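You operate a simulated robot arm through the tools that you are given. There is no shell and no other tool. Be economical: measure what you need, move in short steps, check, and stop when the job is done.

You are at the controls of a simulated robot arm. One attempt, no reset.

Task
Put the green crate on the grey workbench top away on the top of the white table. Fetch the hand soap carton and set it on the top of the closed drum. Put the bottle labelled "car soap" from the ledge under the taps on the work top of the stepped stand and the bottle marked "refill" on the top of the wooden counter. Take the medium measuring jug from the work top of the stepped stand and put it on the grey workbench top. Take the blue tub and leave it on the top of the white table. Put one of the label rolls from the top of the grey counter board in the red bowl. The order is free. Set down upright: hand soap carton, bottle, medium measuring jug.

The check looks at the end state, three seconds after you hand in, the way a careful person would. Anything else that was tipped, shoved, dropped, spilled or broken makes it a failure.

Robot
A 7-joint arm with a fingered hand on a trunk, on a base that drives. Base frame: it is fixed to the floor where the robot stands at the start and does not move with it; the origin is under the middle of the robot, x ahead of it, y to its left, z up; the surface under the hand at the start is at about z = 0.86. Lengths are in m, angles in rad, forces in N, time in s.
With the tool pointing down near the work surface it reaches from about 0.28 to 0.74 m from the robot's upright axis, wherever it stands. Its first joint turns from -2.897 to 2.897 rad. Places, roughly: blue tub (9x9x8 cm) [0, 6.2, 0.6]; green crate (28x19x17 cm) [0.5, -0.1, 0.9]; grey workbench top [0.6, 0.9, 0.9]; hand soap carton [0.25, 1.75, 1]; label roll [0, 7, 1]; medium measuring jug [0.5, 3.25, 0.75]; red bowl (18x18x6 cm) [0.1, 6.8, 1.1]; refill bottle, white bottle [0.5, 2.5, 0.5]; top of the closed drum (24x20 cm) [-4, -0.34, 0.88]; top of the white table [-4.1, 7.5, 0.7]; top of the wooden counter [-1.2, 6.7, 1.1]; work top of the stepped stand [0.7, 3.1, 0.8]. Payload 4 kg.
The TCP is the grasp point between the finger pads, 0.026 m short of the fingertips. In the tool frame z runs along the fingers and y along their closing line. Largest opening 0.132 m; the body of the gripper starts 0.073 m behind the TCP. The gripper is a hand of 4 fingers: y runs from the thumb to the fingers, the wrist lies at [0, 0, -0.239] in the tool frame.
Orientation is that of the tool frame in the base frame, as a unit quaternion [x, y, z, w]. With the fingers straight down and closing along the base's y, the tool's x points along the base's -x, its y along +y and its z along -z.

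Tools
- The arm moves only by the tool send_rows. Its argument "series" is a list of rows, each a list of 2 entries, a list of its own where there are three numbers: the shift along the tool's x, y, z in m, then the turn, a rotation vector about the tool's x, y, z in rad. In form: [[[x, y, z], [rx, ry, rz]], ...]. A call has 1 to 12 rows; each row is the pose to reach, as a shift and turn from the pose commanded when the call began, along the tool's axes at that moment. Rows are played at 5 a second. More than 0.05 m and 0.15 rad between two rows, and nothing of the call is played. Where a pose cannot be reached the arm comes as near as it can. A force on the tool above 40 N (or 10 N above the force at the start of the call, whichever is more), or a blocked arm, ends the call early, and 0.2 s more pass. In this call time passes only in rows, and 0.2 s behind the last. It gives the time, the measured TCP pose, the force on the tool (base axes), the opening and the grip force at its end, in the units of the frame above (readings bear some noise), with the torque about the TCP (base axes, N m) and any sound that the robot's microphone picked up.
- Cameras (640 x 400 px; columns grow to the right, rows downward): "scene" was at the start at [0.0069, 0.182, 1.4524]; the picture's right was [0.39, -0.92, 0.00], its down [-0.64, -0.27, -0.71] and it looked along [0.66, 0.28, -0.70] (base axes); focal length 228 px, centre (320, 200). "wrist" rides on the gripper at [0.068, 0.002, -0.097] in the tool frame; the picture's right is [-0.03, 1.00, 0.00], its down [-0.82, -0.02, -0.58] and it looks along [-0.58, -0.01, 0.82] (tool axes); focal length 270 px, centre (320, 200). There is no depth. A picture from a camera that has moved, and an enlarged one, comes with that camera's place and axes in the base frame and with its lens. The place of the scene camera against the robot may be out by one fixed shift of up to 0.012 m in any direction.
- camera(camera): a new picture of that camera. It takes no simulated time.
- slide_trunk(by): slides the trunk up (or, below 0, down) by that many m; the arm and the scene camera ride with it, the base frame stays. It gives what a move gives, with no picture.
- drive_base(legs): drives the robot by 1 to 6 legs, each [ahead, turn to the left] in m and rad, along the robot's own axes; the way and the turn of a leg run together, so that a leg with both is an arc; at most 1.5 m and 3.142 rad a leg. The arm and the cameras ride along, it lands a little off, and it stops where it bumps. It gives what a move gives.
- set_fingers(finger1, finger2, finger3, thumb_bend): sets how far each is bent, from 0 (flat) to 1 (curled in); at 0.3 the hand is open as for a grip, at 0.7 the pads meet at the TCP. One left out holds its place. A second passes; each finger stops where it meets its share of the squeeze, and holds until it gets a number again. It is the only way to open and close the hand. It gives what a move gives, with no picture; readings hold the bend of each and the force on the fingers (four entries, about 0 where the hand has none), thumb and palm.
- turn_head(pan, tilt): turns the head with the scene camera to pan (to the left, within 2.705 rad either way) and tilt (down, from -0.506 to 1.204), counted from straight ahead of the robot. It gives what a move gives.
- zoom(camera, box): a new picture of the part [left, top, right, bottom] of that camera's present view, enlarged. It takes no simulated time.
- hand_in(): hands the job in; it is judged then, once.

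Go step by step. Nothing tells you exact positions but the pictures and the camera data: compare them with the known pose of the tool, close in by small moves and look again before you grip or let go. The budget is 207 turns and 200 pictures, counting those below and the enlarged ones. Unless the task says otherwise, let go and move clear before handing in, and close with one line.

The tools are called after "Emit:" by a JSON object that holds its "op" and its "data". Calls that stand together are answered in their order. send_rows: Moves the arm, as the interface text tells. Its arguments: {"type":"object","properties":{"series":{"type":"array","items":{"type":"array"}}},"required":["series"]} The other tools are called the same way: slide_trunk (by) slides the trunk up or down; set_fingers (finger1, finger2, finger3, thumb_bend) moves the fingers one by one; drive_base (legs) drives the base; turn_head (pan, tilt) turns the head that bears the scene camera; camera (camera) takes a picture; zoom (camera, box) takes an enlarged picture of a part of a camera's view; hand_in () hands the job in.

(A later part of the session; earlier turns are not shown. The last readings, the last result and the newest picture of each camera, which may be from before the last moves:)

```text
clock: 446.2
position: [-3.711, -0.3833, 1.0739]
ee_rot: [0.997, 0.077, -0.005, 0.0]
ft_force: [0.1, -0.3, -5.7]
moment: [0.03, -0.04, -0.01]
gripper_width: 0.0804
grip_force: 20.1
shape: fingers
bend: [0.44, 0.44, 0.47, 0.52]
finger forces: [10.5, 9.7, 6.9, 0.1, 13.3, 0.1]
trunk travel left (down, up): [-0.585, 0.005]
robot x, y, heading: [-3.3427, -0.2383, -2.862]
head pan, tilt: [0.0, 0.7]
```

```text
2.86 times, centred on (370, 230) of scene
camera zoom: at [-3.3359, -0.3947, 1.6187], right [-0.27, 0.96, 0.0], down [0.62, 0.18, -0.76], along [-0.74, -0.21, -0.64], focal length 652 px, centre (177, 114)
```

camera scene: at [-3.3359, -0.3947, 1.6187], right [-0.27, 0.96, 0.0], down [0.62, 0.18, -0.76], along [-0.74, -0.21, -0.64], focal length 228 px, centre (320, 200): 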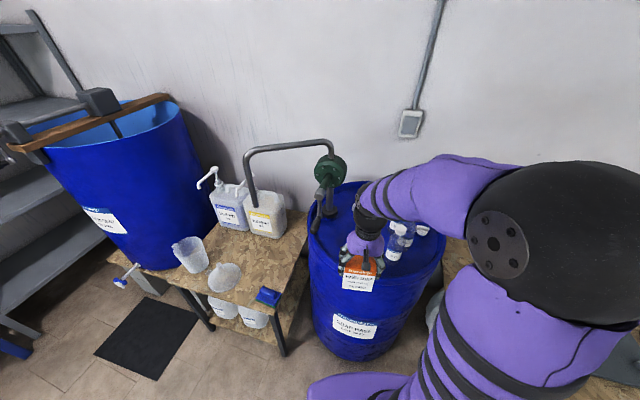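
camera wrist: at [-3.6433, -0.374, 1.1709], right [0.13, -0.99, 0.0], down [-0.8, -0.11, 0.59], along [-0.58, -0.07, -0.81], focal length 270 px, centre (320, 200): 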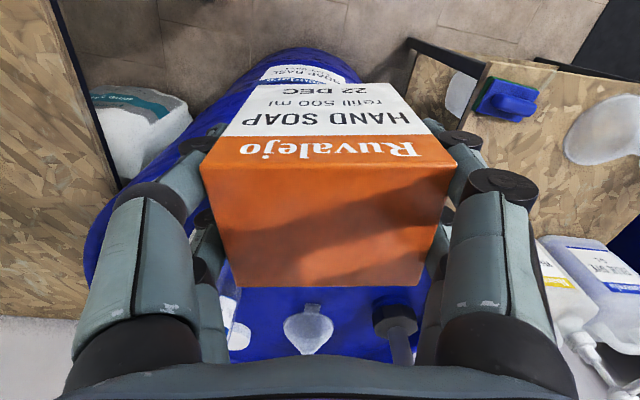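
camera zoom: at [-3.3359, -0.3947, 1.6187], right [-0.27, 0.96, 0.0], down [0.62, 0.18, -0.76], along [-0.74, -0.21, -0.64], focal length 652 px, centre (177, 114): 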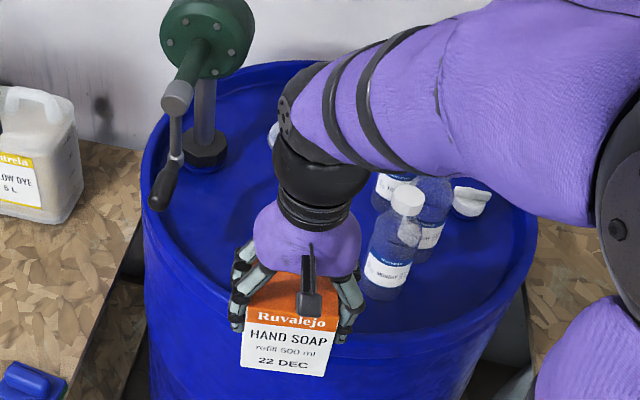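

Emit:
{"op": "send_rows", "data": {"series": [[[-0.045, 0.006, 0], [0, 0, 0]], [[-0.09, 0.012, 0], [0, 0, 0]], [[-0.135, 0.018, 0], [0, 0, 0]], [[-0.18, 0.024, 0], [0, 0, 0]], [[-0.22, 0.029, 0], [0, 0, 0]], [[-0.246, 0.029, 0], [0, 0, 0]]]}}

Emit:
{"op": "camera", "data": {"camera": "wrist"}}

Emit:
{"op": "zoom", "data": {"camera": "scene", "box": [290, 140, 450, 280]}}

```text
clock: 447.6
position: [-3.9533, -0.4497, 1.0744]
ee_rot: [0.997, 0.076, -0.004, 0.0]
ft_force: [0.4, 0.0, -5.8]
moment: [0.0, 0.0, 0.0]
gripper_width: 0.0803
grip_force: 20.2
shape: fingers
bend: [0.44, 0.44, 0.47, 0.52]
finger forces: [10.6, 9.6, 6.9, 0.1, 13.2, 0.0]
trunk travel left (down, up): [-0.585, 0.005]
robot x, y, heading: [-3.3457, -0.2387, -2.868]
head pan, tilt: [0.0, 0.7]
```

```text
76 pictures are left
camera wrist: at [-3.8838, -0.4409, 1.1712], right [0.13, -0.99, 0.0], down [-0.8, -0.11, 0.58], along [-0.58, -0.07, -0.81], focal length 270 px, centre (320, 200)
```

wrist: 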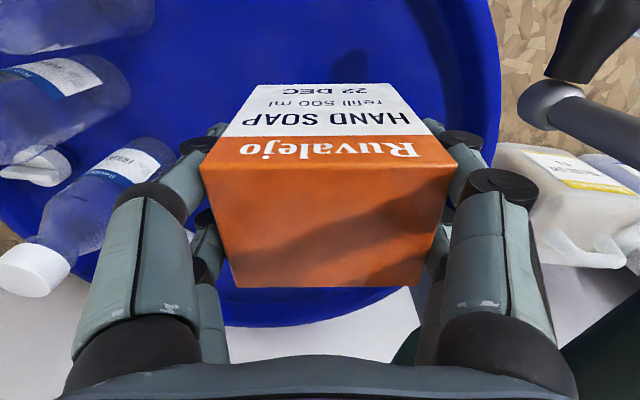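

```text
2.86 times, centred on (370, 210) of scene
camera zoom: at [-3.3366, -0.3948, 1.6186], right [-0.27, 0.96, 0.0], down [0.62, 0.18, -0.76], along [-0.73, -0.21, -0.65], focal length 652 px, centre (177, 171)
```

zoom: 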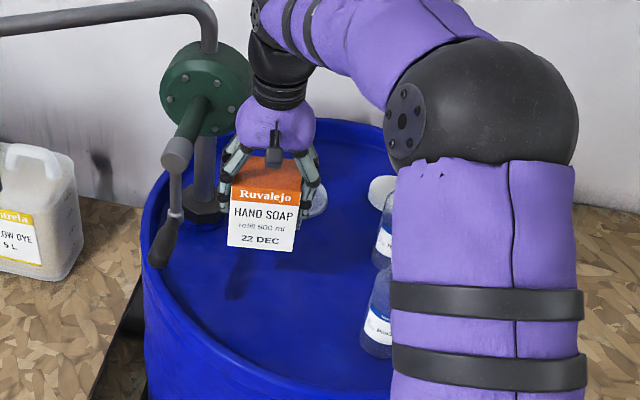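

Clearances are OK on both sides (bottle left, pump crank right). I lower slowly.

Emit:
{"op": "send_rows", "data": {"series": [[[0, -0.008, 0.03], [0, 0, 0]], [[0, -0.008, 0.06], [0, 0, 0]], [[0, -0.008, 0.08], [0, 0, 0]]]}}

Emit:
{"op": "zoom", "data": {"camera": "scene", "box": [290, 140, 450, 280]}}

Emit:
{"op": "camera", "data": {"camera": "wrist"}}

```text
clock: 448.4
position: [-3.9558, -0.4437, 0.9949]
ee_rot: [0.997, 0.078, -0.005, 0.0]
ft_force: [-0.9, 0.5, -5.5]
moment: [0.05, -0.03, 0.04]
gripper_width: 0.0802
grip_force: 20.3
shape: fingers
bend: [0.44, 0.44, 0.47, 0.52]
finger forces: [10.5, 9.8, 6.9, 0.0, 13.3, 0.0]
trunk travel left (down, up): [-0.585, 0.005]
robot x, y, heading: [-3.3464, -0.2383, -2.861]
head pan, tilt: [0.0, 0.7]
```

```text
2.86 times, centred on (370, 210) of scene
camera zoom: at [-3.3362, -0.3949, 1.6187], right [-0.27, 0.96, 0.0], down [0.62, 0.18, -0.76], along [-0.74, -0.21, -0.64], focal length 652 px, centre (177, 171)
```

zoom: 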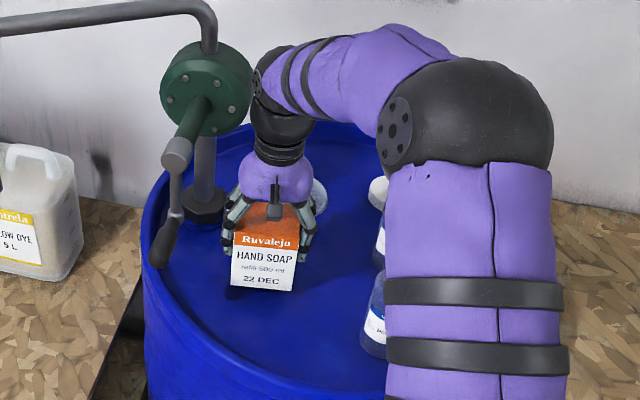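

```text
73 pictures are left
camera wrist: at [-3.887, -0.4334, 1.0905], right [0.13, -0.99, 0.0], down [-0.8, -0.11, 0.58], along [-0.58, -0.07, -0.81], focal length 270 px, centre (320, 200)
```

wrist: 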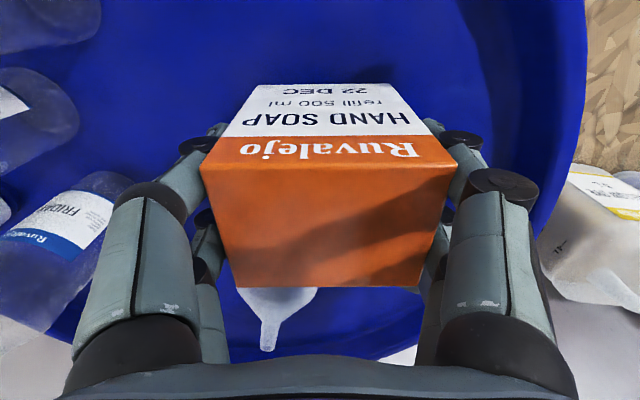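

Emit:
{"op": "send_rows", "data": {"series": [[[0, 0, 0.007], [0, 0, 0]], [[0, 0, 0.014], [0, 0, 0]]]}}

Emit:
{"op": "send_rows", "data": {"series": [[[0, 0, 0.005], [0, 0, 0]], [[0, 0, 0.009], [0, 0, 0]]]}}

Emit:
{"op": "zoom", "data": {"camera": "scene", "box": [290, 140, 450, 280]}}

```text
clock: 449.0
position: [-3.9546, -0.4424, 0.9822]
ee_rot: [0.997, 0.077, -0.005, 0.0]
ft_force: [0.4, -0.5, -6.0]
moment: [0.04, -0.05, 0.02]
gripper_width: 0.0801
grip_force: 20.0
shape: fingers
bend: [0.44, 0.44, 0.47, 0.52]
finger forces: [10.5, 9.7, 6.9, 0.0, 13.3, 0.1]
trunk travel left (down, up): [-0.585, 0.005]
robot x, y, heading: [-3.345, -0.2363, -2.867]
head pan, tilt: [0.0, 0.7]
```

```text
clock: 449.6
position: [-3.9535, -0.4432, 0.9726]
ee_rot: [0.997, 0.078, -0.004, -0.001]
ft_force: [0.6, 0.6, -5.7]
moment: [0.04, 0.0, -0.01]
gripper_width: 0.0803
grip_force: 20.6
shape: fingers
bend: [0.44, 0.44, 0.47, 0.52]
finger forces: [10.4, 9.7, 6.9, 0.0, 13.3, 0.1]
trunk travel left (down, up): [-0.585, 0.005]
robot x, y, heading: [-3.3451, -0.2385, -2.864]
head pan, tilt: [0.0, 0.7]
```

```text
2.86 times, centred on (370, 210) of scene
camera zoom: at [-3.3362, -0.3948, 1.6187], right [-0.27, 0.96, 0.0], down [0.62, 0.18, -0.76], along [-0.74, -0.21, -0.64], focal length 652 px, centre (177, 171)
```

zoom: 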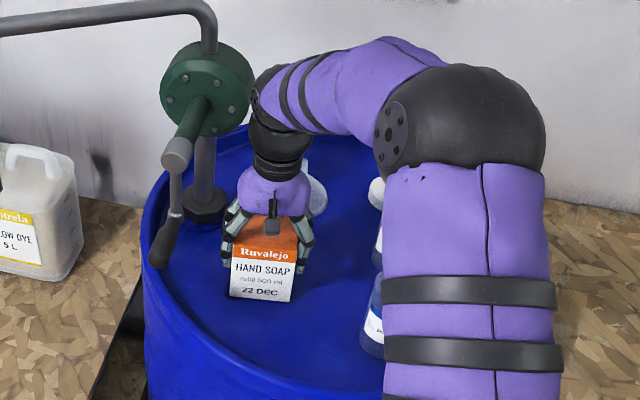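

Emit:
{"op": "send_rows", "data": {"series": [[[0, 0, 0.005], [0, 0, 0]], [[0, 0, 0.009], [0, 0, 0]]]}}

Emit:
{"op": "send_rows", "data": {"series": [[[0, 0, 0.004], [0, 0, 0]]]}}

Emit:
{"op": "send_rows", "data": {"series": [[[0, 0, 0.004], [0, 0, 0]]]}}

Emit:
{"op": "zoom", "data": {"camera": "scene", "box": [290, 140, 450, 280]}}

```text
clock: 450.2
position: [-3.9542, -0.4422, 0.9685]
ee_rot: [0.997, 0.078, -0.01, 0.001]
ft_force: [1.3, 2.7, 27.7]
moment: [0.03, -0.11, 0.08]
gripper_width: 0.0802
grip_force: 20.0
shape: fingers
bend: [0.44, 0.44, 0.48, 0.53]
finger forces: [9.8, 9.5, 7.4, 0.0, 14.2, 0.1]
trunk travel left (down, up): [-0.585, 0.005]
robot x, y, heading: [-3.343, -0.2382, -2.867]
head pan, tilt: [0.0, 0.7]
```

```text
clock: 450.6
position: [-3.9529, -0.4417, 0.9634]
ee_rot: [0.997, 0.078, -0.01, 0.001]
ft_force: [-6.3, 0.1, 31.8]
moment: [0.08, 0.01, 0.02]
gripper_width: 0.0803
grip_force: 21.5
shape: fingers
bend: [0.45, 0.45, 0.48, 0.53]
finger forces: [11.2, 10.4, 7.5, 0.0, 14.5, 0.0]
trunk travel left (down, up): [-0.585, 0.005]
robot x, y, heading: [-3.3513, -0.2368, -2.862]
head pan, tilt: [0.0, 0.7]
```

```text
clock: 451.0
position: [-3.9514, -0.4427, 0.9598]
ee_rot: [0.997, 0.079, -0.008, 0.001]
ft_force: [-3.8, 0.7, 36.1]
moment: [0.01, -0.12, 0.06]
gripper_width: 0.0808
grip_force: 23.3
shape: fingers
bend: [0.45, 0.45, 0.48, 0.53]
finger forces: [13.0, 10.4, 7.9, 0.1, 14.8, 0.0]
trunk travel left (down, up): [-0.585, 0.005]
robot x, y, heading: [-3.3443, -0.2403, -2.862]
head pan, tilt: [0.0, 0.7]
```

```text
2.86 times, centred on (370, 210) of scene
camera zoom: at [-3.333, -0.3935, 1.619], right [-0.27, 0.96, 0.0], down [0.62, 0.18, -0.77], along [-0.74, -0.21, -0.64], focal length 652 px, centre (177, 171)
```

zoom: 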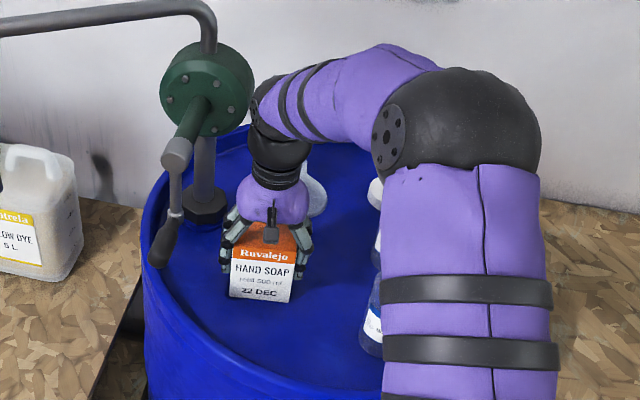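

It rests on the lid. I ease up the pressure, open moderately and rise.

Emit:
{"op": "send_rows", "data": {"series": [[[0, 0, -0.008], [0, 0, 0]]]}}

Emit:
{"op": "set_fingers", "data": {"finger1": 0.33, "finger2": 0.33, "finger3": 0.33, "thumb_bend": 0.33}}

Emit:
{"op": "send_rows", "data": {"series": [[[0, 0, -0.04], [0, 0, 0]], [[0, 0, -0.08], [0, 0, 0]], [[0, 0, -0.12], [0, 0, 0]], [[0, 0, -0.16], [0, 0, 0]], [[0.045, 0, -0.18], [0, 0, 0]], [[0.09, 0, -0.18], [0, 0, 0]], [[0.135, 0, -0.18], [0, 0, 0]], [[0.18, 0, -0.18], [0, 0, 0]], [[0.22, 0, -0.18], [0, 0, 0]]]}}

Emit:
{"op": "camera", "data": {"camera": "scene"}}

```text
clock: 451.4
position: [-3.9499, -0.4416, 0.9612]
ee_rot: [0.997, 0.077, -0.003, 0.0]
ft_force: [-4.0, -0.4, 4.9]
moment: [0.0, 0.26, 0.0]
gripper_width: 0.0807
grip_force: 21.6
shape: fingers
bend: [0.45, 0.45, 0.48, 0.53]
finger forces: [11.6, 10.3, 8.0, 0.1, 14.2, 0.1]
trunk travel left (down, up): [-0.585, 0.005]
robot x, y, heading: [-3.3454, -0.2389, -2.867]
head pan, tilt: [0.0, 0.7]
```

```text
clock: 452.4
position: [-3.9525, -0.4423, 0.9647]
ee_rot: [0.997, 0.077, -0.006, -0.001]
ft_force: [0.3, -1.2, 0.1]
moment: [0.01, 0.01, -0.03]
gripper_width: 0.1226
grip_force: 0.0
shape: fingers
bend: [0.33, 0.33, 0.33, 0.33]
finger forces: [0.1, 0.0, 0.1, 0.1, 0.0, 0.0]
trunk travel left (down, up): [-0.585, 0.005]
robot x, y, heading: [-3.3454, -0.2399, -2.86]
head pan, tilt: [0.0, 0.7]
```

```text
clock: 454.4
position: [-3.7319, -0.4082, 1.1444]
ee_rot: [0.997, 0.078, -0.005, -0.001]
ft_force: [-0.1, -0.2, 0.8]
moment: [-0.01, -0.02, -0.02]
gripper_width: 0.1226
grip_force: 0.0
shape: fingers
bend: [0.33, 0.33, 0.33, 0.33]
finger forces: [0.1, 0.0, 0.0, 0.0, 0.0, 0.1]
trunk travel left (down, up): [-0.585, 0.005]
robot x, y, heading: [-3.3431, -0.2351, -2.863]
head pan, tilt: [0.0, 0.7]
```

```text
70 pictures are left
camera scene: at [-3.3349, -0.3945, 1.6187], right [-0.27, 0.96, 0.0], down [0.62, 0.18, -0.77], along [-0.74, -0.21, -0.64], focal length 228 px, centre (320, 200)
```

scene: 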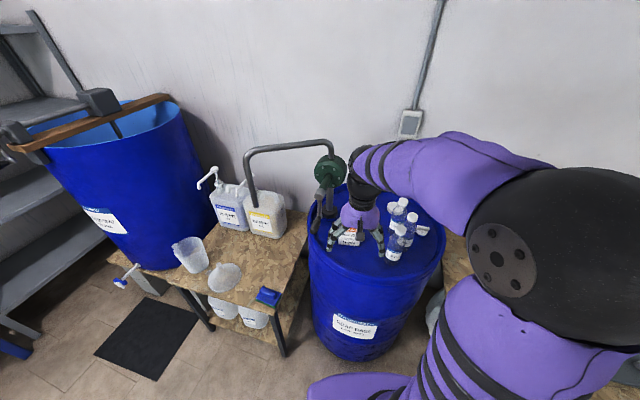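

The carton stands on the drum lid. I drive back to the stepped stand for the bottles.

Emit:
{"op": "drive_base", "data": {"legs": [[0, -1.96], [0.75, 0], [0.75, 0], [0, -1.45], [1.2, 0], [0.55, 0]]}}

Emit:
{"op": "drive_base", "data": {"legs": [[0, 0.83], [0.8, 0], [0.8, 0], [0, -0.84]]}}

Emit:
{"op": "turn_head", "data": {"pan": 0.0, "tilt": 0.65}}

Emit:
{"op": "camera", "data": {"camera": "scene"}}

```text
clock: 479.6
position: [-0.9512, 1.2991, 1.1462]
ee_rot: [0.063, 0.998, -0.001, 0.004]
ft_force: [0.4, -0.1, 0.0]
moment: [-0.02, 0.02, 0.02]
gripper_width: 0.1226
grip_force: 0.0
shape: fingers
bend: [0.33, 0.33, 0.33, 0.33]
finger forces: [0.1, 0.1, 0.0, 0.1, 0.0, 0.0]
trunk travel left (down, up): [-0.585, 0.005]
robot x, y, heading: [-1.3713, 1.245, -0.003]
head pan, tilt: [0.0, 0.7]
```

```text
clock: 492.6
position: [0.1356, 2.4721, 1.1442]
ee_rot: [0.074, 0.997, -0.002, 0.005]
ft_force: [-0.1, 0.3, -0.5]
moment: [0.01, 0.03, 0.01]
gripper_width: 0.1227
grip_force: 0.1
shape: fingers
bend: [0.33, 0.33, 0.33, 0.33]
finger forces: [0.0, 0.0, 0.0, 0.1, 0.0, 0.0]
trunk travel left (down, up): [-0.585, 0.005]
robot x, y, heading: [-0.2857, 2.4245, -0.027]
head pan, tilt: [0.0, 0.7]
```

```text
clock: 493.2
position: [0.1354, 2.4721, 1.1456]
ee_rot: [0.073, 0.997, -0.002, 0.006]
ft_force: [-0.8, 0.0, -0.2]
moment: [0.01, -0.03, -0.01]
gripper_width: 0.1228
grip_force: 0.1
shape: fingers
bend: [0.33, 0.33, 0.33, 0.33]
finger forces: [0.0, 0.1, 0.0, 0.0, 0.0, 0.0]
trunk travel left (down, up): [-0.585, 0.005]
robot x, y, heading: [-0.287, 2.4242, -0.032]
head pan, tilt: [0.0, 0.649]
```

```text
69 pictures are left
camera scene: at [-0.263, 2.5747, 1.623], right [-0.03, -1.0, 0.0], down [-0.6, 0.02, -0.8], along [0.8, -0.02, -0.6], focal length 228 px, centre (320, 200)
```

scene: 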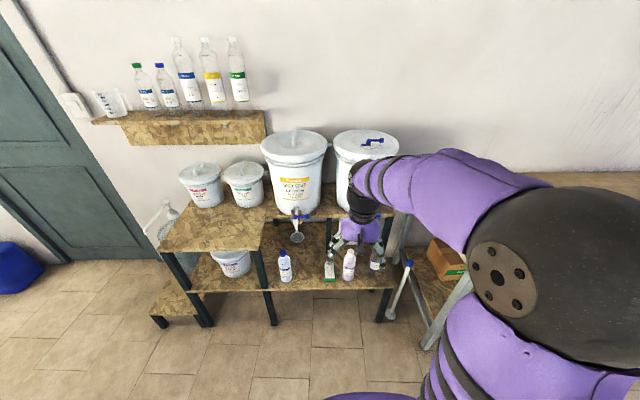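

Emit:
{"op": "zoom", "data": {"camera": "scene", "box": [265, 235, 395, 295]}}

Emit:
{"op": "camera", "data": {"camera": "wrist"}}

```text
4.92 times, centred on (330, 265) of scene
camera zoom: at [-0.263, 2.5747, 1.623], right [-0.03, -1.0, 0.0], down [-0.6, 0.02, -0.8], along [0.8, -0.02, -0.6], focal length 1123 px, centre (271, -120)
```

zoom: 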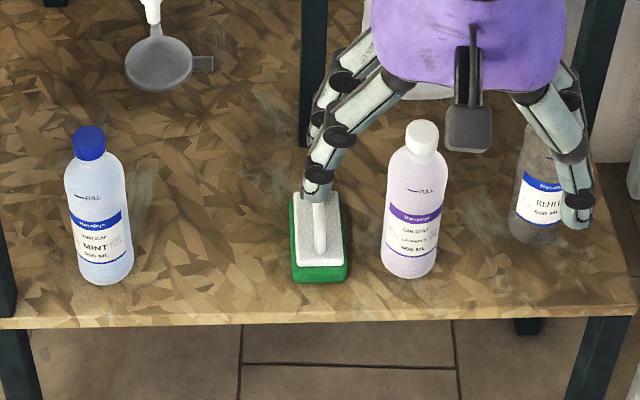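

```text
67 pictures are left
camera wrist: at [0.067, 2.4852, 1.2409], right [0.17, 0.99, 0.0], down [0.8, -0.14, 0.59], along [0.58, -0.1, -0.81], focal length 270 px, centre (320, 200)
```

wrist: 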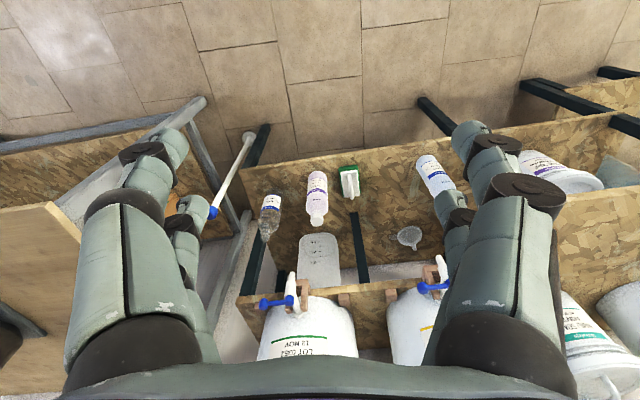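

Emit:
{"op": "zoom", "data": {"camera": "scene", "box": [338, 268, 362, 292]}}

Emit:
{"op": "zoom", "data": {"camera": "scene", "box": [274, 268, 298, 292]}}

```text
16.00 times, centred on (350, 280) of scene
camera zoom: at [-0.263, 2.5747, 1.623], right [-0.03, -1.0, 0.0], down [-0.6, 0.02, -0.8], along [0.8, -0.02, -0.6], focal length 3651 px, centre (-160, -1080)
```

zoom: 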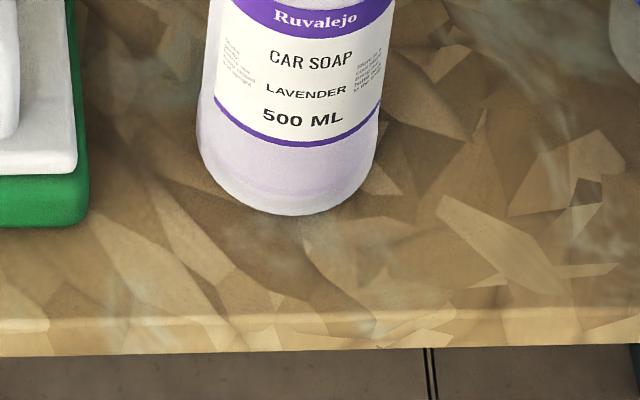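

```text
16.00 times, centred on (286, 280) of scene
camera zoom: at [-0.263, 2.5747, 1.623], right [-0.03, -1.0, 0.0], down [-0.6, 0.02, -0.8], along [0.8, -0.02, -0.6], focal length 3651 px, centre (864, -1080)
```

zoom: 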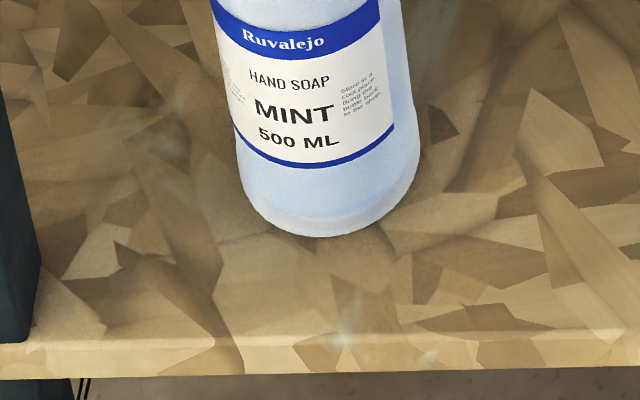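

The white bottle is the car soap; the clear one at its right is "refill". Because of the taps above, I'll grip with the hand tilted forward. I lower the trunk and align the hand in front first.

Emit:
{"op": "slide_trunk", "data": {"by": -0.45}}

Emit:
{"op": "send_rows", "data": {"series": [[[-0.04, -0.02, 0], [0, 0, -0.05]], [[-0.085, -0.04, 0], [0, 0, -0.1]], [[-0.131, -0.055, 0], [0, 0, -0.147]]]}}

Emit:
{"op": "send_rows", "data": {"series": [[[0, -0.009, 0], [0, -0.14, 0]], [[0, -0.009, 0], [0, -0.28, 0]], [[0, -0.009, 0], [0, -0.42, 0]], [[0, -0.009, 0], [0, -0.56, 0]], [[0, -0.009, 0], [0, -0.7, 0]], [[0, -0.009, 0], [0, -0.84, 0]], [[0, -0.009, 0], [0, -0.95, 0]]]}}

Emit:
{"op": "camera", "data": {"camera": "scene"}}

Emit:
{"op": "camera", "data": {"camera": "wrist"}}

```text
refused: -0.45 is not a number from -0.4 to 0.4
```

```text
clock: 494.1
position: [0.2561, 2.3942, 1.1468]
ee_rot: [-0.001, 1.0, -0.003, 0.005]
ft_force: [-1.0, -0.5, 0.2]
moment: [0.01, 0.02, 0.0]
gripper_width: 0.1227
grip_force: 0.1
shape: fingers
bend: [0.33, 0.33, 0.33, 0.33]
finger forces: [0.1, 0.1, 0.1, 0.0, 0.0, 0.0]
trunk travel left (down, up): [-0.585, 0.005]
robot x, y, heading: [-0.2873, 2.4267, -0.029]
head pan, tilt: [0.0, 0.649]
```

```text
clock: 495.6
position: [0.257, 2.3842, 1.1297]
ee_rot: [0.0, 0.916, -0.009, 0.401]
ft_force: [-0.5, -0.2, 0.4]
moment: [0.02, 0.0, 0.03]
gripper_width: 0.1232
grip_force: 0.1
shape: fingers
bend: [0.33, 0.33, 0.33, 0.33]
finger forces: [0.0, 0.0, 0.0, 0.0, 0.0, 0.0]
out of reach, approached as far as the arm can: row 6, 7
trunk travel left (down, up): [-0.585, 0.005]
robot x, y, heading: [-0.2876, 2.4291, -0.03]
head pan, tilt: [0.0, 0.649]
```

```text
64 pictures are left
camera scene: at [-0.2638, 2.5728, 1.6233], right [-0.03, -1.0, 0.0], down [-0.6, 0.02, -0.8], along [0.8, -0.02, -0.6], focal length 228 px, centre (320, 200)
```

scene: 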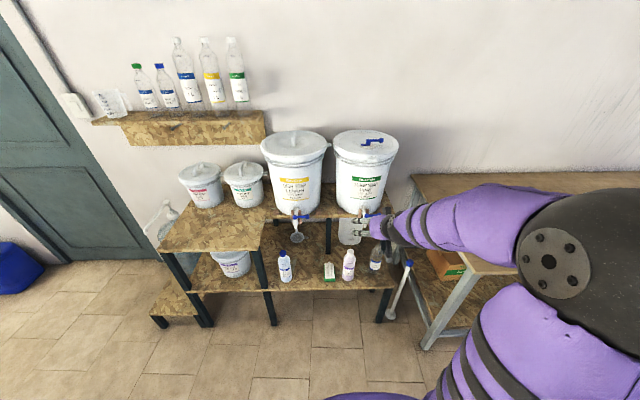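

```text
63 pictures are left
camera wrist: at [0.1387, 2.3877, 1.1451], right [0.03, 1.0, 0.0], down [0.13, 0.0, 0.99], along [0.99, -0.02, -0.13], focal length 270 px, centre (320, 200)
```

wrist: 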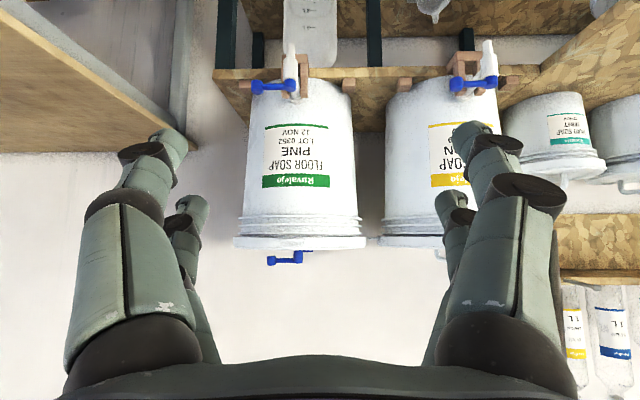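

Tilt works (~0.82 rad). I lower the trunk to bottle height, still in front of the ledge, and look.

Emit:
{"op": "slide_trunk", "data": {"by": -0.4}}

Emit:
{"op": "slide_trunk", "data": {"by": -0.1}}

Emit:
{"op": "set_fingers", "data": {"finger1": 0.4, "finger2": 0.4, "finger3": 0.4, "thumb_bend": 0.4}}

Emit:
{"op": "camera", "data": {"camera": "wrist"}}

Emit:
{"op": "camera", "data": {"camera": "scene"}}

```text
clock: 499.5
position: [0.2573, 2.3856, 0.7298]
ee_rot: [0.0, 0.916, -0.01, 0.401]
ft_force: [0.0, -0.5, -0.4]
moment: [-0.02, -0.02, -0.02]
gripper_width: 0.1231
grip_force: 0.0
shape: fingers
bend: [0.33, 0.33, 0.33, 0.33]
finger forces: [0.0, 0.0, 0.1, 0.0, 0.1, 0.1]
trunk travel left (down, up): [-0.185, 0.405]
robot x, y, heading: [-0.285, 2.4255, -0.027]
head pan, tilt: [0.0, 0.649]
```

```text
clock: 500.8
position: [0.2576, 2.3859, 0.6296]
ee_rot: [0.0, 0.916, -0.01, 0.4]
ft_force: [-0.3, 0.7, 0.3]
moment: [0.01, -0.02, -0.01]
gripper_width: 0.1232
grip_force: 0.1
shape: fingers
bend: [0.33, 0.33, 0.33, 0.33]
finger forces: [0.0, 0.0, 0.0, 0.0, 0.0, 0.0]
trunk travel left (down, up): [-0.085, 0.505]
robot x, y, heading: [-0.2831, 2.4276, -0.026]
head pan, tilt: [0.0, 0.649]
```

```text
clock: 501.8
position: [0.2566, 2.3861, 0.6299]
ee_rot: [-0.001, 0.916, -0.009, 0.4]
ft_force: [0.6, 0.1, 0.0]
moment: [0.02, 0.04, 0.03]
gripper_width: 0.1005
grip_force: 0.0
shape: fingers
bend: [0.4, 0.4, 0.4, 0.4]
finger forces: [0.1, 0.0, 0.0, 0.1, 0.1, 0.0]
trunk travel left (down, up): [-0.085, 0.505]
robot x, y, heading: [-0.2843, 2.423, -0.021]
head pan, tilt: [0.0, 0.649]
```

```text
62 pictures are left
camera wrist: at [0.1393, 2.3891, 0.6452], right [0.02, 1.0, 0.0], down [0.13, 0.0, 0.99], along [0.99, -0.02, -0.13], focal length 270 px, centre (320, 200)
```

wrist: 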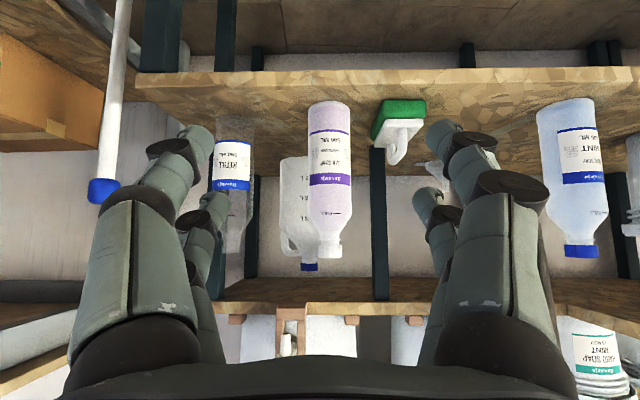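

```text
61 pictures are left
camera scene: at [-0.263, 2.5747, 1.1231], right [-0.03, -1.0, 0.0], down [-0.6, 0.02, -0.8], along [0.8, -0.02, -0.6], focal length 228 px, centre (320, 200)
```

scene: 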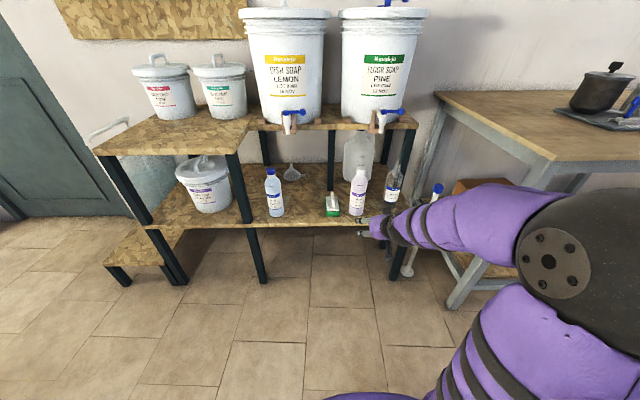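

Car soap bottle: x≈0.54, y≈2.397, z from 0.43 to 0.68. I align laterally, lower to z≈0.56 and drive in 0.2 m.

Emit:
{"op": "send_rows", "data": {"series": [[[0, 0.016, 0], [0, 0, 0]]]}}

Emit:
{"op": "slide_trunk", "data": {"by": -0.075}}

Emit:
{"op": "drive_base", "data": {"legs": [[0.19, 0]]}}

Emit:
{"op": "camera", "data": {"camera": "wrist"}}

Emit:
{"op": "zoom", "data": {"camera": "scene", "box": [280, 120, 480, 260]}}

```text
clock: 502.2
position: [0.2571, 2.4001, 0.6287]
ee_rot: [0.0, 0.916, -0.009, 0.4]
ft_force: [0.1, -0.4, -0.3]
moment: [0.0, -0.01, 0.0]
gripper_width: 0.1003
grip_force: 0.1
shape: fingers
bend: [0.4, 0.4, 0.4, 0.4]
finger forces: [0.0, 0.0, 0.0, 0.1, 0.0, 0.0]
trunk travel left (down, up): [-0.085, 0.505]
robot x, y, heading: [-0.2854, 2.4264, -0.029]
head pan, tilt: [0.0, 0.649]
```

```text
clock: 503.3
position: [0.2568, 2.4007, 0.5549]
ee_rot: [-0.001, 0.917, -0.009, 0.4]
ft_force: [0.7, 0.1, -0.4]
moment: [0.01, 0.01, -0.01]
gripper_width: 0.1004
grip_force: 0.0
shape: fingers
bend: [0.4, 0.4, 0.4, 0.4]
finger forces: [0.0, 0.0, 0.1, 0.0, 0.0, 0.1]
trunk travel left (down, up): [-0.01, 0.58]
robot x, y, heading: [-0.2838, 2.4233, -0.028]
head pan, tilt: [0.0, 0.649]
```

```text
clock: 504.9
position: [0.4421, 2.3932, 0.5536]
ee_rot: [0.002, 0.917, -0.01, 0.399]
ft_force: [-0.6, 0.2, -0.1]
moment: [0.0, 0.03, 0.02]
gripper_width: 0.1003
grip_force: 0.1
shape: fingers
bend: [0.4, 0.4, 0.4, 0.4]
finger forces: [0.0, 0.1, 0.1, 0.0, 0.1, 0.0]
trunk travel left (down, up): [-0.01, 0.58]
robot x, y, heading: [-0.0981, 2.4219, -0.028]
head pan, tilt: [0.0, 0.649]
```

```text
60 pictures are left
camera wrist: at [0.3246, 2.3978, 0.57], right [0.03, 1.0, 0.0], down [0.13, 0.0, 0.99], along [0.99, -0.03, -0.13], focal length 270 px, centre (320, 200)
```

wrist: 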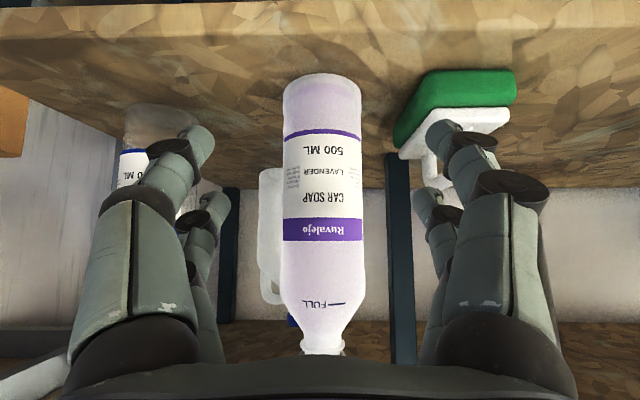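

```text
2.86 times, centred on (380, 190) of scene
camera zoom: at [-0.0778, 2.5693, 1.048], right [-0.03, -1.0, 0.0], down [-0.6, 0.02, -0.8], along [0.8, -0.02, -0.6], focal length 652 px, centre (149, 229)
```

zoom: 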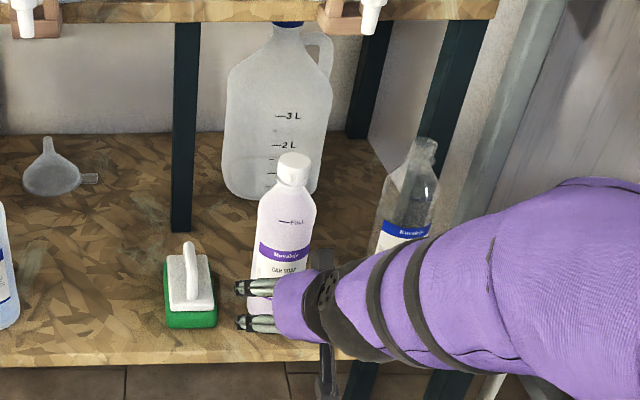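

Aligned. I advance 0.085 so the fingers straddle the bottle, then close gently.

Emit:
{"op": "send_rows", "data": {"series": [[[-0.02, 0, 0.022], [0, 0, 0]], [[-0.04, 0, 0.044], [0, 0, 0]], [[-0.058, 0, 0.063], [0, 0, 0]]]}}

Emit:
{"op": "camera", "data": {"camera": "wrist"}}

Emit:
{"op": "zoom", "data": {"camera": "scene", "box": [280, 120, 480, 260]}}

```text
clock: 505.7
position: [0.5266, 2.3902, 0.5556]
ee_rot: [0.002, 0.916, -0.01, 0.4]
ft_force: [0.6, 0.2, 0.5]
moment: [0.01, 0.02, 0.0]
gripper_width: 0.1002
grip_force: 0.1
shape: fingers
bend: [0.4, 0.4, 0.4, 0.4]
finger forces: [0.0, 0.0, 0.0, 0.0, 0.1, 0.0]
trunk travel left (down, up): [-0.01, 0.58]
robot x, y, heading: [-0.1011, 2.4229, -0.026]
head pan, tilt: [0.0, 0.649]
```

```text
58 pictures are left
camera wrist: at [0.4097, 2.3953, 0.5715], right [0.03, 1.0, 0.0], down [0.13, 0.0, 0.99], along [0.99, -0.03, -0.13], focal length 270 px, centre (320, 200)
```

wrist: 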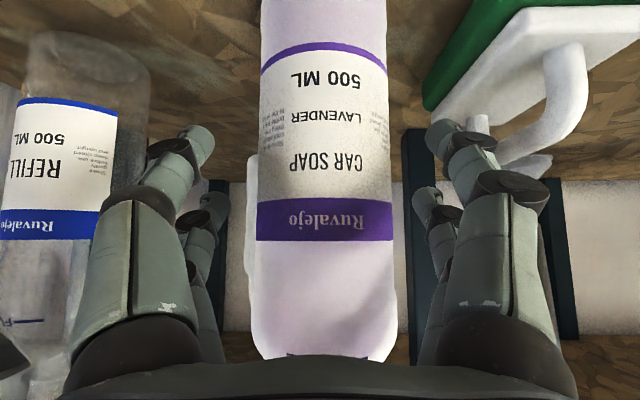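

```text
2.86 times, centred on (380, 190) of scene
camera zoom: at [-0.0779, 2.5693, 1.0481], right [-0.03, -1.0, 0.0], down [-0.6, 0.02, -0.8], along [0.8, -0.02, -0.6], focal length 652 px, centre (149, 229)
```

zoom: 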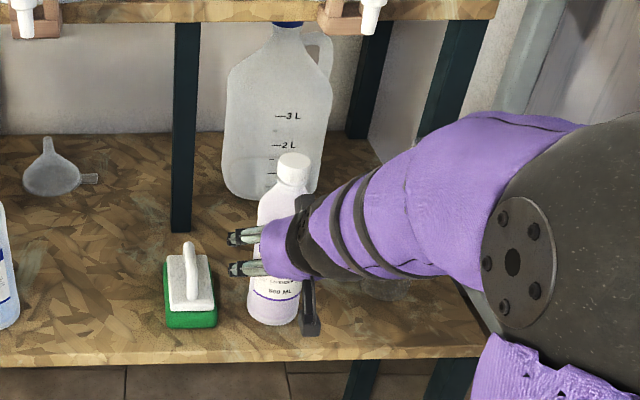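

Emit:
{"op": "set_fingers", "data": {"finger1": 0.55, "finger2": 0.55, "finger3": 0.55, "thumb_bend": 0.55}}

Emit:
{"op": "set_fingers", "data": {"finger1": 0.62, "finger2": 0.62, "finger3": 0.62, "thumb_bend": 0.63}}

Emit:
{"op": "slide_trunk", "data": {"by": 0.02}}

Emit:
{"op": "camera", "data": {"camera": "wrist"}}

Emit:
{"op": "zoom", "data": {"camera": "scene", "box": [280, 120, 480, 260]}}

```text
clock: 506.7
position: [0.5275, 2.3911, 0.5562]
ee_rot: [0.001, 0.916, -0.01, 0.4]
ft_force: [0.0, 0.3, 0.7]
moment: [-0.05, -0.01, 0.01]
gripper_width: 0.0607
grip_force: 4.4
shape: fingers
bend: [0.51, 0.53, 0.53, 0.53]
finger forces: [2.4, 1.8, 1.5, 0.0, 3.0, 0.1]
trunk travel left (down, up): [-0.01, 0.58]
robot x, y, heading: [-0.0993, 2.4214, -0.033]
head pan, tilt: [0.0, 0.649]
```

```text
clock: 507.7
position: [0.5264, 2.3908, 0.5552]
ee_rot: [0.003, 0.916, -0.011, 0.401]
ft_force: [0.2, -0.6, -0.3]
moment: [-0.06, 0.05, -0.01]
gripper_width: 0.0585
grip_force: 15.5
shape: fingers
bend: [0.51, 0.53, 0.54, 0.57]
finger forces: [7.7, 7.3, 5.4, 0.0, 9.8, 0.0]
trunk travel left (down, up): [-0.01, 0.58]
robot x, y, heading: [-0.1051, 2.4188, -0.029]
head pan, tilt: [0.0, 0.649]
```

```text
clock: 508.3
position: [0.5274, 2.3926, 0.5756]
ee_rot: [0.001, 0.917, -0.01, 0.4]
ft_force: [-1.3, 0.6, -0.2]
moment: [0.03, -0.01, 0.0]
gripper_width: 0.0586
grip_force: 14.9
shape: fingers
bend: [0.51, 0.53, 0.54, 0.57]
finger forces: [7.5, 7.0, 5.3, 0.0, 9.4, 0.0]
trunk travel left (down, up): [-0.03, 0.56]
robot x, y, heading: [-0.1029, 2.4184, -0.031]
head pan, tilt: [0.0, 0.649]
```

```text
56 pictures are left
camera wrist: at [0.4095, 2.3955, 0.5914], right [0.03, 1.0, 0.0], down [0.13, 0.0, 0.99], along [0.99, -0.03, -0.13], focal length 270 px, centre (320, 200)
```

wrist: 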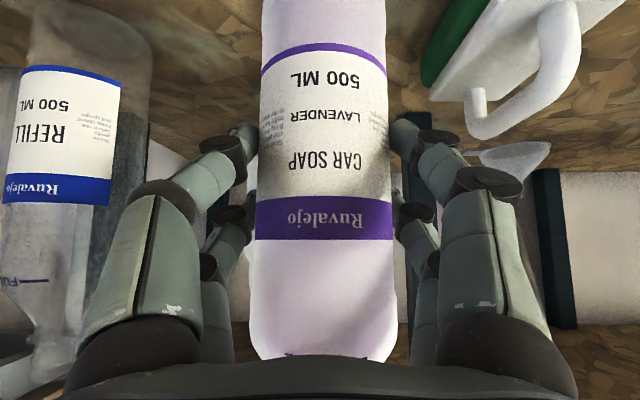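

```text
2.86 times, centred on (380, 190) of scene
camera zoom: at [-0.0777, 2.5693, 1.0681], right [-0.03, -1.0, 0.0], down [-0.6, 0.02, -0.8], along [0.8, -0.02, -0.6], focal length 652 px, centre (149, 229)
```

zoom: 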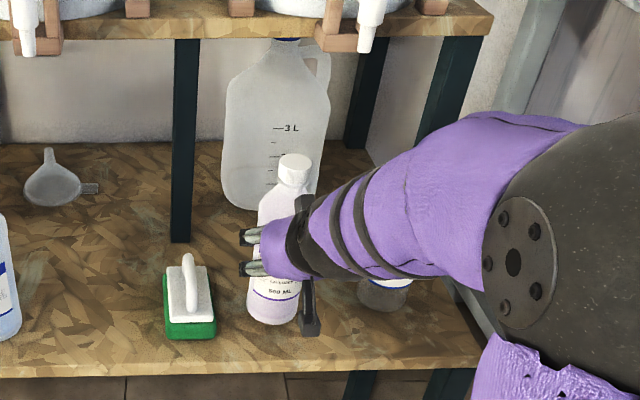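

The bottle is lifted upright. I back out, raise the trunk, and drive over to the stand's work top.

Emit:
{"op": "drive_base", "data": {"legs": [[-0.33, 0]]}}

Emit:
{"op": "slide_trunk", "data": {"by": 0.4}}

Emit:
{"op": "drive_base", "data": {"legs": [[0, 1.6], [0.76, 0], [0, -1.57]]}}

Emit:
{"op": "slide_trunk", "data": {"by": 0.1}}

Emit:
{"op": "camera", "data": {"camera": "scene"}}

Emit:
{"op": "camera", "data": {"camera": "wrist"}}

```text
clock: 510.5
position: [0.2022, 2.4016, 0.5755]
ee_rot: [0.0, 0.916, -0.009, 0.4]
ft_force: [0.5, -0.1, -1.3]
moment: [0.02, 0.05, 0.01]
gripper_width: 0.0586
grip_force: 14.8
shape: fingers
bend: [0.51, 0.53, 0.54, 0.57]
finger forces: [7.7, 7.1, 5.3, 0.0, 9.3, 0.1]
trunk travel left (down, up): [-0.03, 0.56]
robot x, y, heading: [-0.4247, 2.4325, -0.027]
head pan, tilt: [0.0, 0.649]
```

```text
clock: 514.3
position: [0.2032, 2.4016, 0.9758]
ee_rot: [0.0, 0.916, -0.01, 0.4]
ft_force: [-0.1, -0.2, -1.0]
moment: [0.05, 0.0, 0.0]
gripper_width: 0.0584
grip_force: 14.5
shape: fingers
bend: [0.51, 0.53, 0.54, 0.57]
finger forces: [7.6, 7.1, 5.3, 0.1, 9.3, 0.0]
trunk travel left (down, up): [-0.43, 0.16]
robot x, y, heading: [-0.4249, 2.4283, -0.029]
head pan, tilt: [0.0, 0.649]
```

```text
clock: 526.9
position: [0.231, 3.1226, 0.9764]
ee_rot: [0.019, 0.916, -0.018, 0.4]
ft_force: [0.6, -0.4, -0.8]
moment: [0.0, 0.04, -0.03]
gripper_width: 0.0578
grip_force: 14.7
shape: fingers
bend: [0.51, 0.53, 0.55, 0.58]
finger forces: [7.0, 7.1, 5.2, 0.1, 9.0, 0.0]
trunk travel left (down, up): [-0.43, 0.16]
robot x, y, heading: [-0.3951, 3.1764, -0.073]
head pan, tilt: [0.0, 0.649]
```

```text
clock: 528.2
position: [0.2313, 3.1227, 1.0763]
ee_rot: [0.019, 0.916, -0.018, 0.4]
ft_force: [-0.4, -0.7, -0.9]
moment: [-0.01, -0.01, 0.03]
gripper_width: 0.0577
grip_force: 14.3
shape: fingers
bend: [0.51, 0.53, 0.55, 0.58]
finger forces: [7.1, 7.2, 5.2, 0.1, 9.0, 0.0]
trunk travel left (down, up): [-0.53, 0.06]
robot x, y, heading: [-0.3955, 3.1755, -0.07]
head pan, tilt: [0.0, 0.649]
```

```text
54 pictures are left
camera scene: at [-0.3652, 3.324, 1.568], right [-0.07, -1.0, 0.0], down [-0.6, 0.04, -0.8], along [0.79, -0.06, -0.6], focal length 228 px, centre (320, 200)
```

scene: 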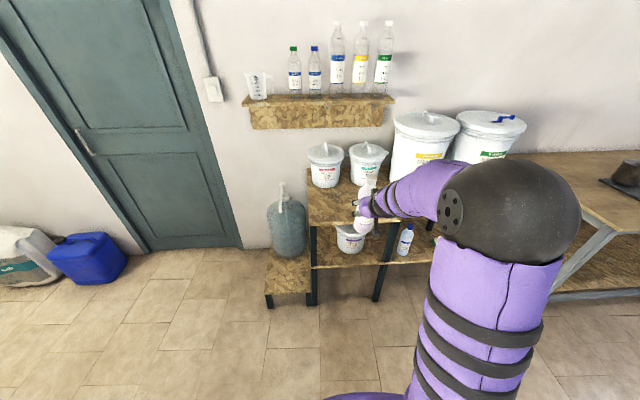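

```text
53 pictures are left
camera wrist: at [0.1146, 3.1314, 1.0913], right [0.07, 1.0, 0.0], down [0.13, -0.01, 0.99], along [0.99, -0.07, -0.13], focal length 270 px, centre (320, 200)
```

wrist: 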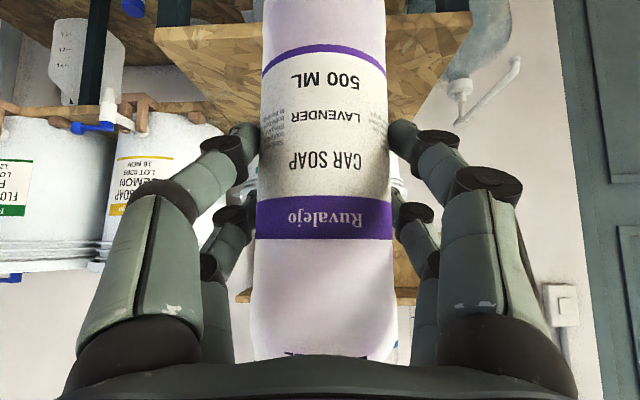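

The work top spans about x 0.47–0.75, y 2.95–3.32. I drive in 0.33 m and then lower.

Emit:
{"op": "drive_base", "data": {"legs": [[0.33, 0]]}}

Emit:
{"op": "slide_trunk", "data": {"by": -0.12}}

Emit:
{"op": "zoom", "data": {"camera": "scene", "box": [280, 120, 500, 300]}}

Emit:
{"op": "camera", "data": {"camera": "wrist"}}

```text
clock: 530.4
position: [0.557, 3.0975, 1.0766]
ee_rot: [0.02, 0.917, -0.018, 0.399]
ft_force: [-0.1, -0.2, -0.1]
moment: [-0.01, 0.02, -0.02]
gripper_width: 0.0577
grip_force: 14.6
shape: fingers
bend: [0.51, 0.53, 0.55, 0.58]
finger forces: [7.1, 7.2, 5.2, 0.1, 9.1, 0.0]
trunk travel left (down, up): [-0.53, 0.06]
robot x, y, heading: [-0.0662, 3.1463, -0.073]
head pan, tilt: [0.0, 0.649]
```

```text
clock: 531.9
position: [0.5574, 3.0986, 0.9564]
ee_rot: [0.02, 0.916, -0.019, 0.399]
ft_force: [-0.7, -0.1, -1.3]
moment: [-0.01, 0.03, -0.01]
gripper_width: 0.0579
grip_force: 14.4
shape: fingers
bend: [0.51, 0.53, 0.55, 0.58]
finger forces: [7.2, 7.2, 5.1, 0.1, 9.1, 0.1]
trunk travel left (down, up): [-0.41, 0.18]
robot x, y, heading: [-0.071, 3.1537, -0.072]
head pan, tilt: [0.0, 0.649]
```

```text
2.22 times, centred on (390, 210) of scene
camera zoom: at [-0.0392, 3.3008, 1.4481], right [-0.07, -1.0, 0.0], down [-0.6, 0.04, -0.8], along [0.79, -0.06, -0.6], focal length 507 px, centre (164, 178)
```

zoom: 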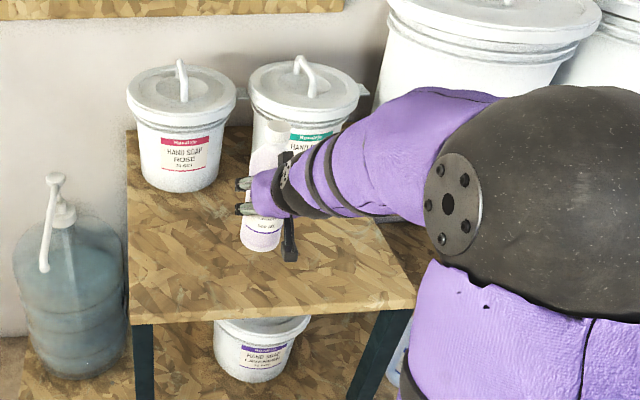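

```text
51 pictures are left
camera wrist: at [0.4404, 3.1075, 0.9714], right [0.07, 1.0, 0.0], down [0.13, -0.01, 0.99], along [0.99, -0.07, -0.13], focal length 270 px, centre (320, 200)
```

wrist: 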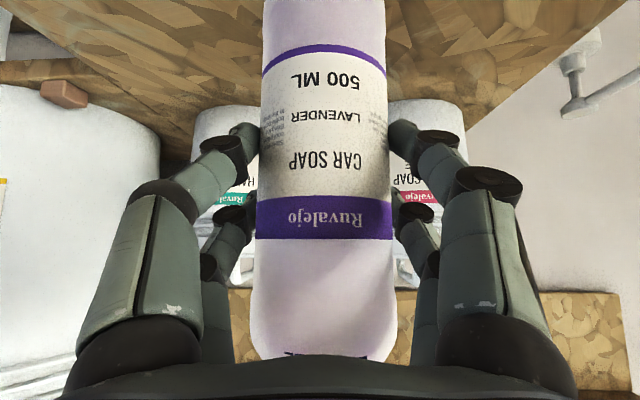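

Emit:
{"op": "slide_trunk", "data": {"by": -0.035}}

Emit:
{"op": "send_rows", "data": {"series": [[[0.0037, 0, 0.0034], [0, 0, 0]], [[0.0073, 0, 0.0068], [0, 0, 0]]]}}

Emit:
{"op": "zoom", "data": {"camera": "scene", "box": [320, 120, 440, 240]}}

```text
clock: 532.7
position: [0.5574, 3.0983, 0.9208]
ee_rot: [0.019, 0.916, -0.018, 0.4]
ft_force: [0.3, -0.5, -1.5]
moment: [0.0, 0.01, 0.03]
gripper_width: 0.058
grip_force: 14.8
shape: fingers
bend: [0.51, 0.53, 0.55, 0.58]
finger forces: [7.0, 7.2, 5.2, 0.0, 9.1, 0.0]
trunk travel left (down, up): [-0.375, 0.215]
robot x, y, heading: [-0.069, 3.1561, -0.07]
head pan, tilt: [0.0, 0.649]
```

```text
clock: 533.3
position: [0.5567, 3.0984, 0.9115]
ee_rot: [0.02, 0.916, -0.018, 0.399]
ft_force: [0.4, -0.5, 0.2]
moment: [-0.01, 0.0, 0.03]
gripper_width: 0.0576
grip_force: 14.3
shape: fingers
bend: [0.51, 0.53, 0.55, 0.58]
finger forces: [7.1, 7.2, 5.2, 0.0, 9.1, 0.0]
trunk travel left (down, up): [-0.375, 0.215]
robot x, y, heading: [-0.0672, 3.1562, -0.071]
head pan, tilt: [0.0, 0.649]
```

```text
3.33 times, centred on (380, 180) of scene
camera zoom: at [-0.0391, 3.3008, 1.4131], right [-0.07, -1.0, 0.0], down [-0.6, 0.04, -0.8], along [0.79, -0.06, -0.6], focal length 761 px, centre (120, 267)
```

zoom: 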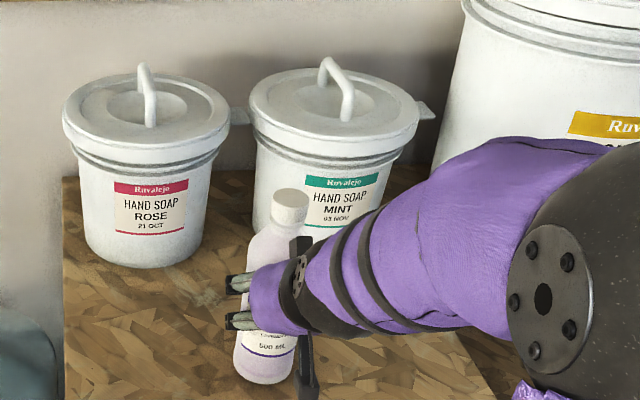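

Emit:
{"op": "send_rows", "data": {"series": [[[0.0037, 0, 0.0034], [0, 0, 0]], [[0.0055, 0, 0.0051], [0, 0, 0]]]}}

Emit:
{"op": "send_rows", "data": {"series": [[[0.0037, 0, 0.0034], [0, 0, 0]]]}}

Emit:
{"op": "send_rows", "data": {"series": [[[0.0037, 0, 0.0034], [0, 0, 0]]]}}

Emit:
{"op": "send_rows", "data": {"series": [[[0.0037, 0, 0.0034], [0, 0, 0]]]}}

```text
clock: 533.9
position: [0.5569, 3.0991, 0.9056]
ee_rot: [0.02, 0.915, -0.018, 0.402]
ft_force: [1.9, 2.0, 6.6]
moment: [0.09, -0.1, -0.01]
gripper_width: 0.0578
grip_force: 15.7
shape: fingers
bend: [0.51, 0.53, 0.55, 0.58]
finger forces: [7.7, 7.9, 5.5, 0.0, 9.3, 0.1]
trunk travel left (down, up): [-0.375, 0.215]
robot x, y, heading: [-0.0677, 3.1545, -0.07]
head pan, tilt: [0.0, 0.649]
```

```text
clock: 534.3
position: [0.5589, 3.0974, 0.9039]
ee_rot: [0.02, 0.914, -0.019, 0.404]
ft_force: [4.3, 2.3, 22.2]
moment: [0.03, -0.26, 0.0]
gripper_width: 0.0577
grip_force: 18.4
shape: fingers
bend: [0.52, 0.52, 0.55, 0.58]
finger forces: [8.9, 9.2, 6.4, 0.0, 10.8, 0.0]
trunk travel left (down, up): [-0.375, 0.215]
robot x, y, heading: [-0.0674, 3.1546, -0.072]
head pan, tilt: [0.0, 0.649]
```

```text
clock: 534.7
position: [0.5551, 3.0977, 0.8937]
ee_rot: [0.02, 0.916, -0.018, 0.4]
ft_force: [1.2, 0.1, 10.5]
moment: [-0.01, -0.08, 0.0]
gripper_width: 0.0547
grip_force: 14.5
shape: fingers
bend: [0.54, 0.53, 0.55, 0.59]
finger forces: [7.3, 7.3, 5.8, 0.0, 8.8, 0.0]
trunk travel left (down, up): [-0.375, 0.215]
robot x, y, heading: [-0.067, 3.1519, -0.069]
head pan, tilt: [0.0, 0.649]
```

```text
clock: 535.1
position: [0.5573, 3.0975, 0.892]
ee_rot: [0.022, 0.915, -0.019, 0.402]
ft_force: [-5.8, 0.6, 25.4]
moment: [0.0, -0.08, -0.01]
gripper_width: 0.0544
grip_force: 17.2
shape: fingers
bend: [0.54, 0.53, 0.55, 0.59]
finger forces: [9.2, 7.6, 5.7, 0.0, 11.3, 0.0]
trunk travel left (down, up): [-0.375, 0.215]
robot x, y, heading: [-0.0679, 3.1516, -0.07]
head pan, tilt: [0.0, 0.649]
```

Contact is firm. I ease off, open, check, and retreat straight back.

Emit:
{"op": "send_rows", "data": {"series": [[[-0.0037, 0, -0.0034], [0, 0, 0]]]}}

Emit:
{"op": "set_fingers", "data": {"finger1": 0.38, "finger2": 0.38, "finger3": 0.38, "thumb_bend": 0.38}}

Emit:
{"op": "camera", "data": {"camera": "wrist"}}

```text
clock: 535.5
position: [0.5565, 3.0987, 0.8934]
ee_rot: [0.02, 0.917, -0.019, 0.399]
ft_force: [-1.0, -2.5, 12.8]
moment: [-0.1, -0.08, -0.04]
gripper_width: 0.0545
grip_force: 16.1
shape: fingers
bend: [0.54, 0.53, 0.55, 0.59]
finger forces: [7.4, 7.2, 6.6, 0.0, 10.7, 0.1]
trunk travel left (down, up): [-0.375, 0.215]
robot x, y, heading: [-0.0681, 3.1512, -0.07]
head pan, tilt: [0.0, 0.649]
```

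```text
clock: 536.5
position: [0.5568, 3.0987, 0.893]
ee_rot: [0.02, 0.916, -0.018, 0.399]
ft_force: [0.7, 0.0, -1.1]
moment: [0.01, 0.0, 0.02]
gripper_width: 0.1063
grip_force: 0.1
shape: fingers
bend: [0.38, 0.38, 0.38, 0.38]
finger forces: [0.1, 0.0, 0.0, 0.0, 0.0, 0.1]
trunk travel left (down, up): [-0.375, 0.215]
robot x, y, heading: [-0.0687, 3.1511, -0.074]
head pan, tilt: [0.0, 0.649]
```

```text
49 pictures are left
camera wrist: at [0.4401, 3.1075, 0.909], right [0.07, 1.0, 0.0], down [0.13, -0.01, 0.99], along [0.99, -0.07, -0.13], focal length 270 px, centre (320, 200)
```

wrist: 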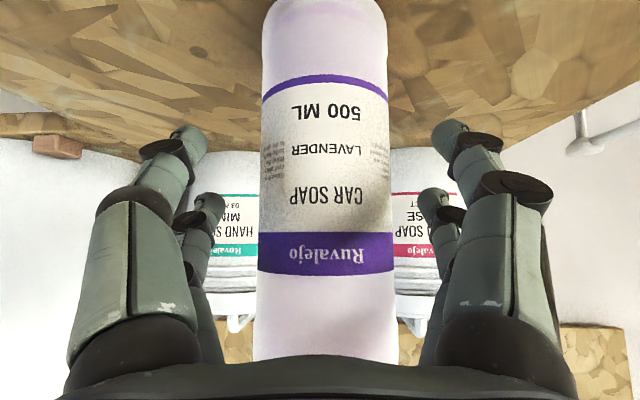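

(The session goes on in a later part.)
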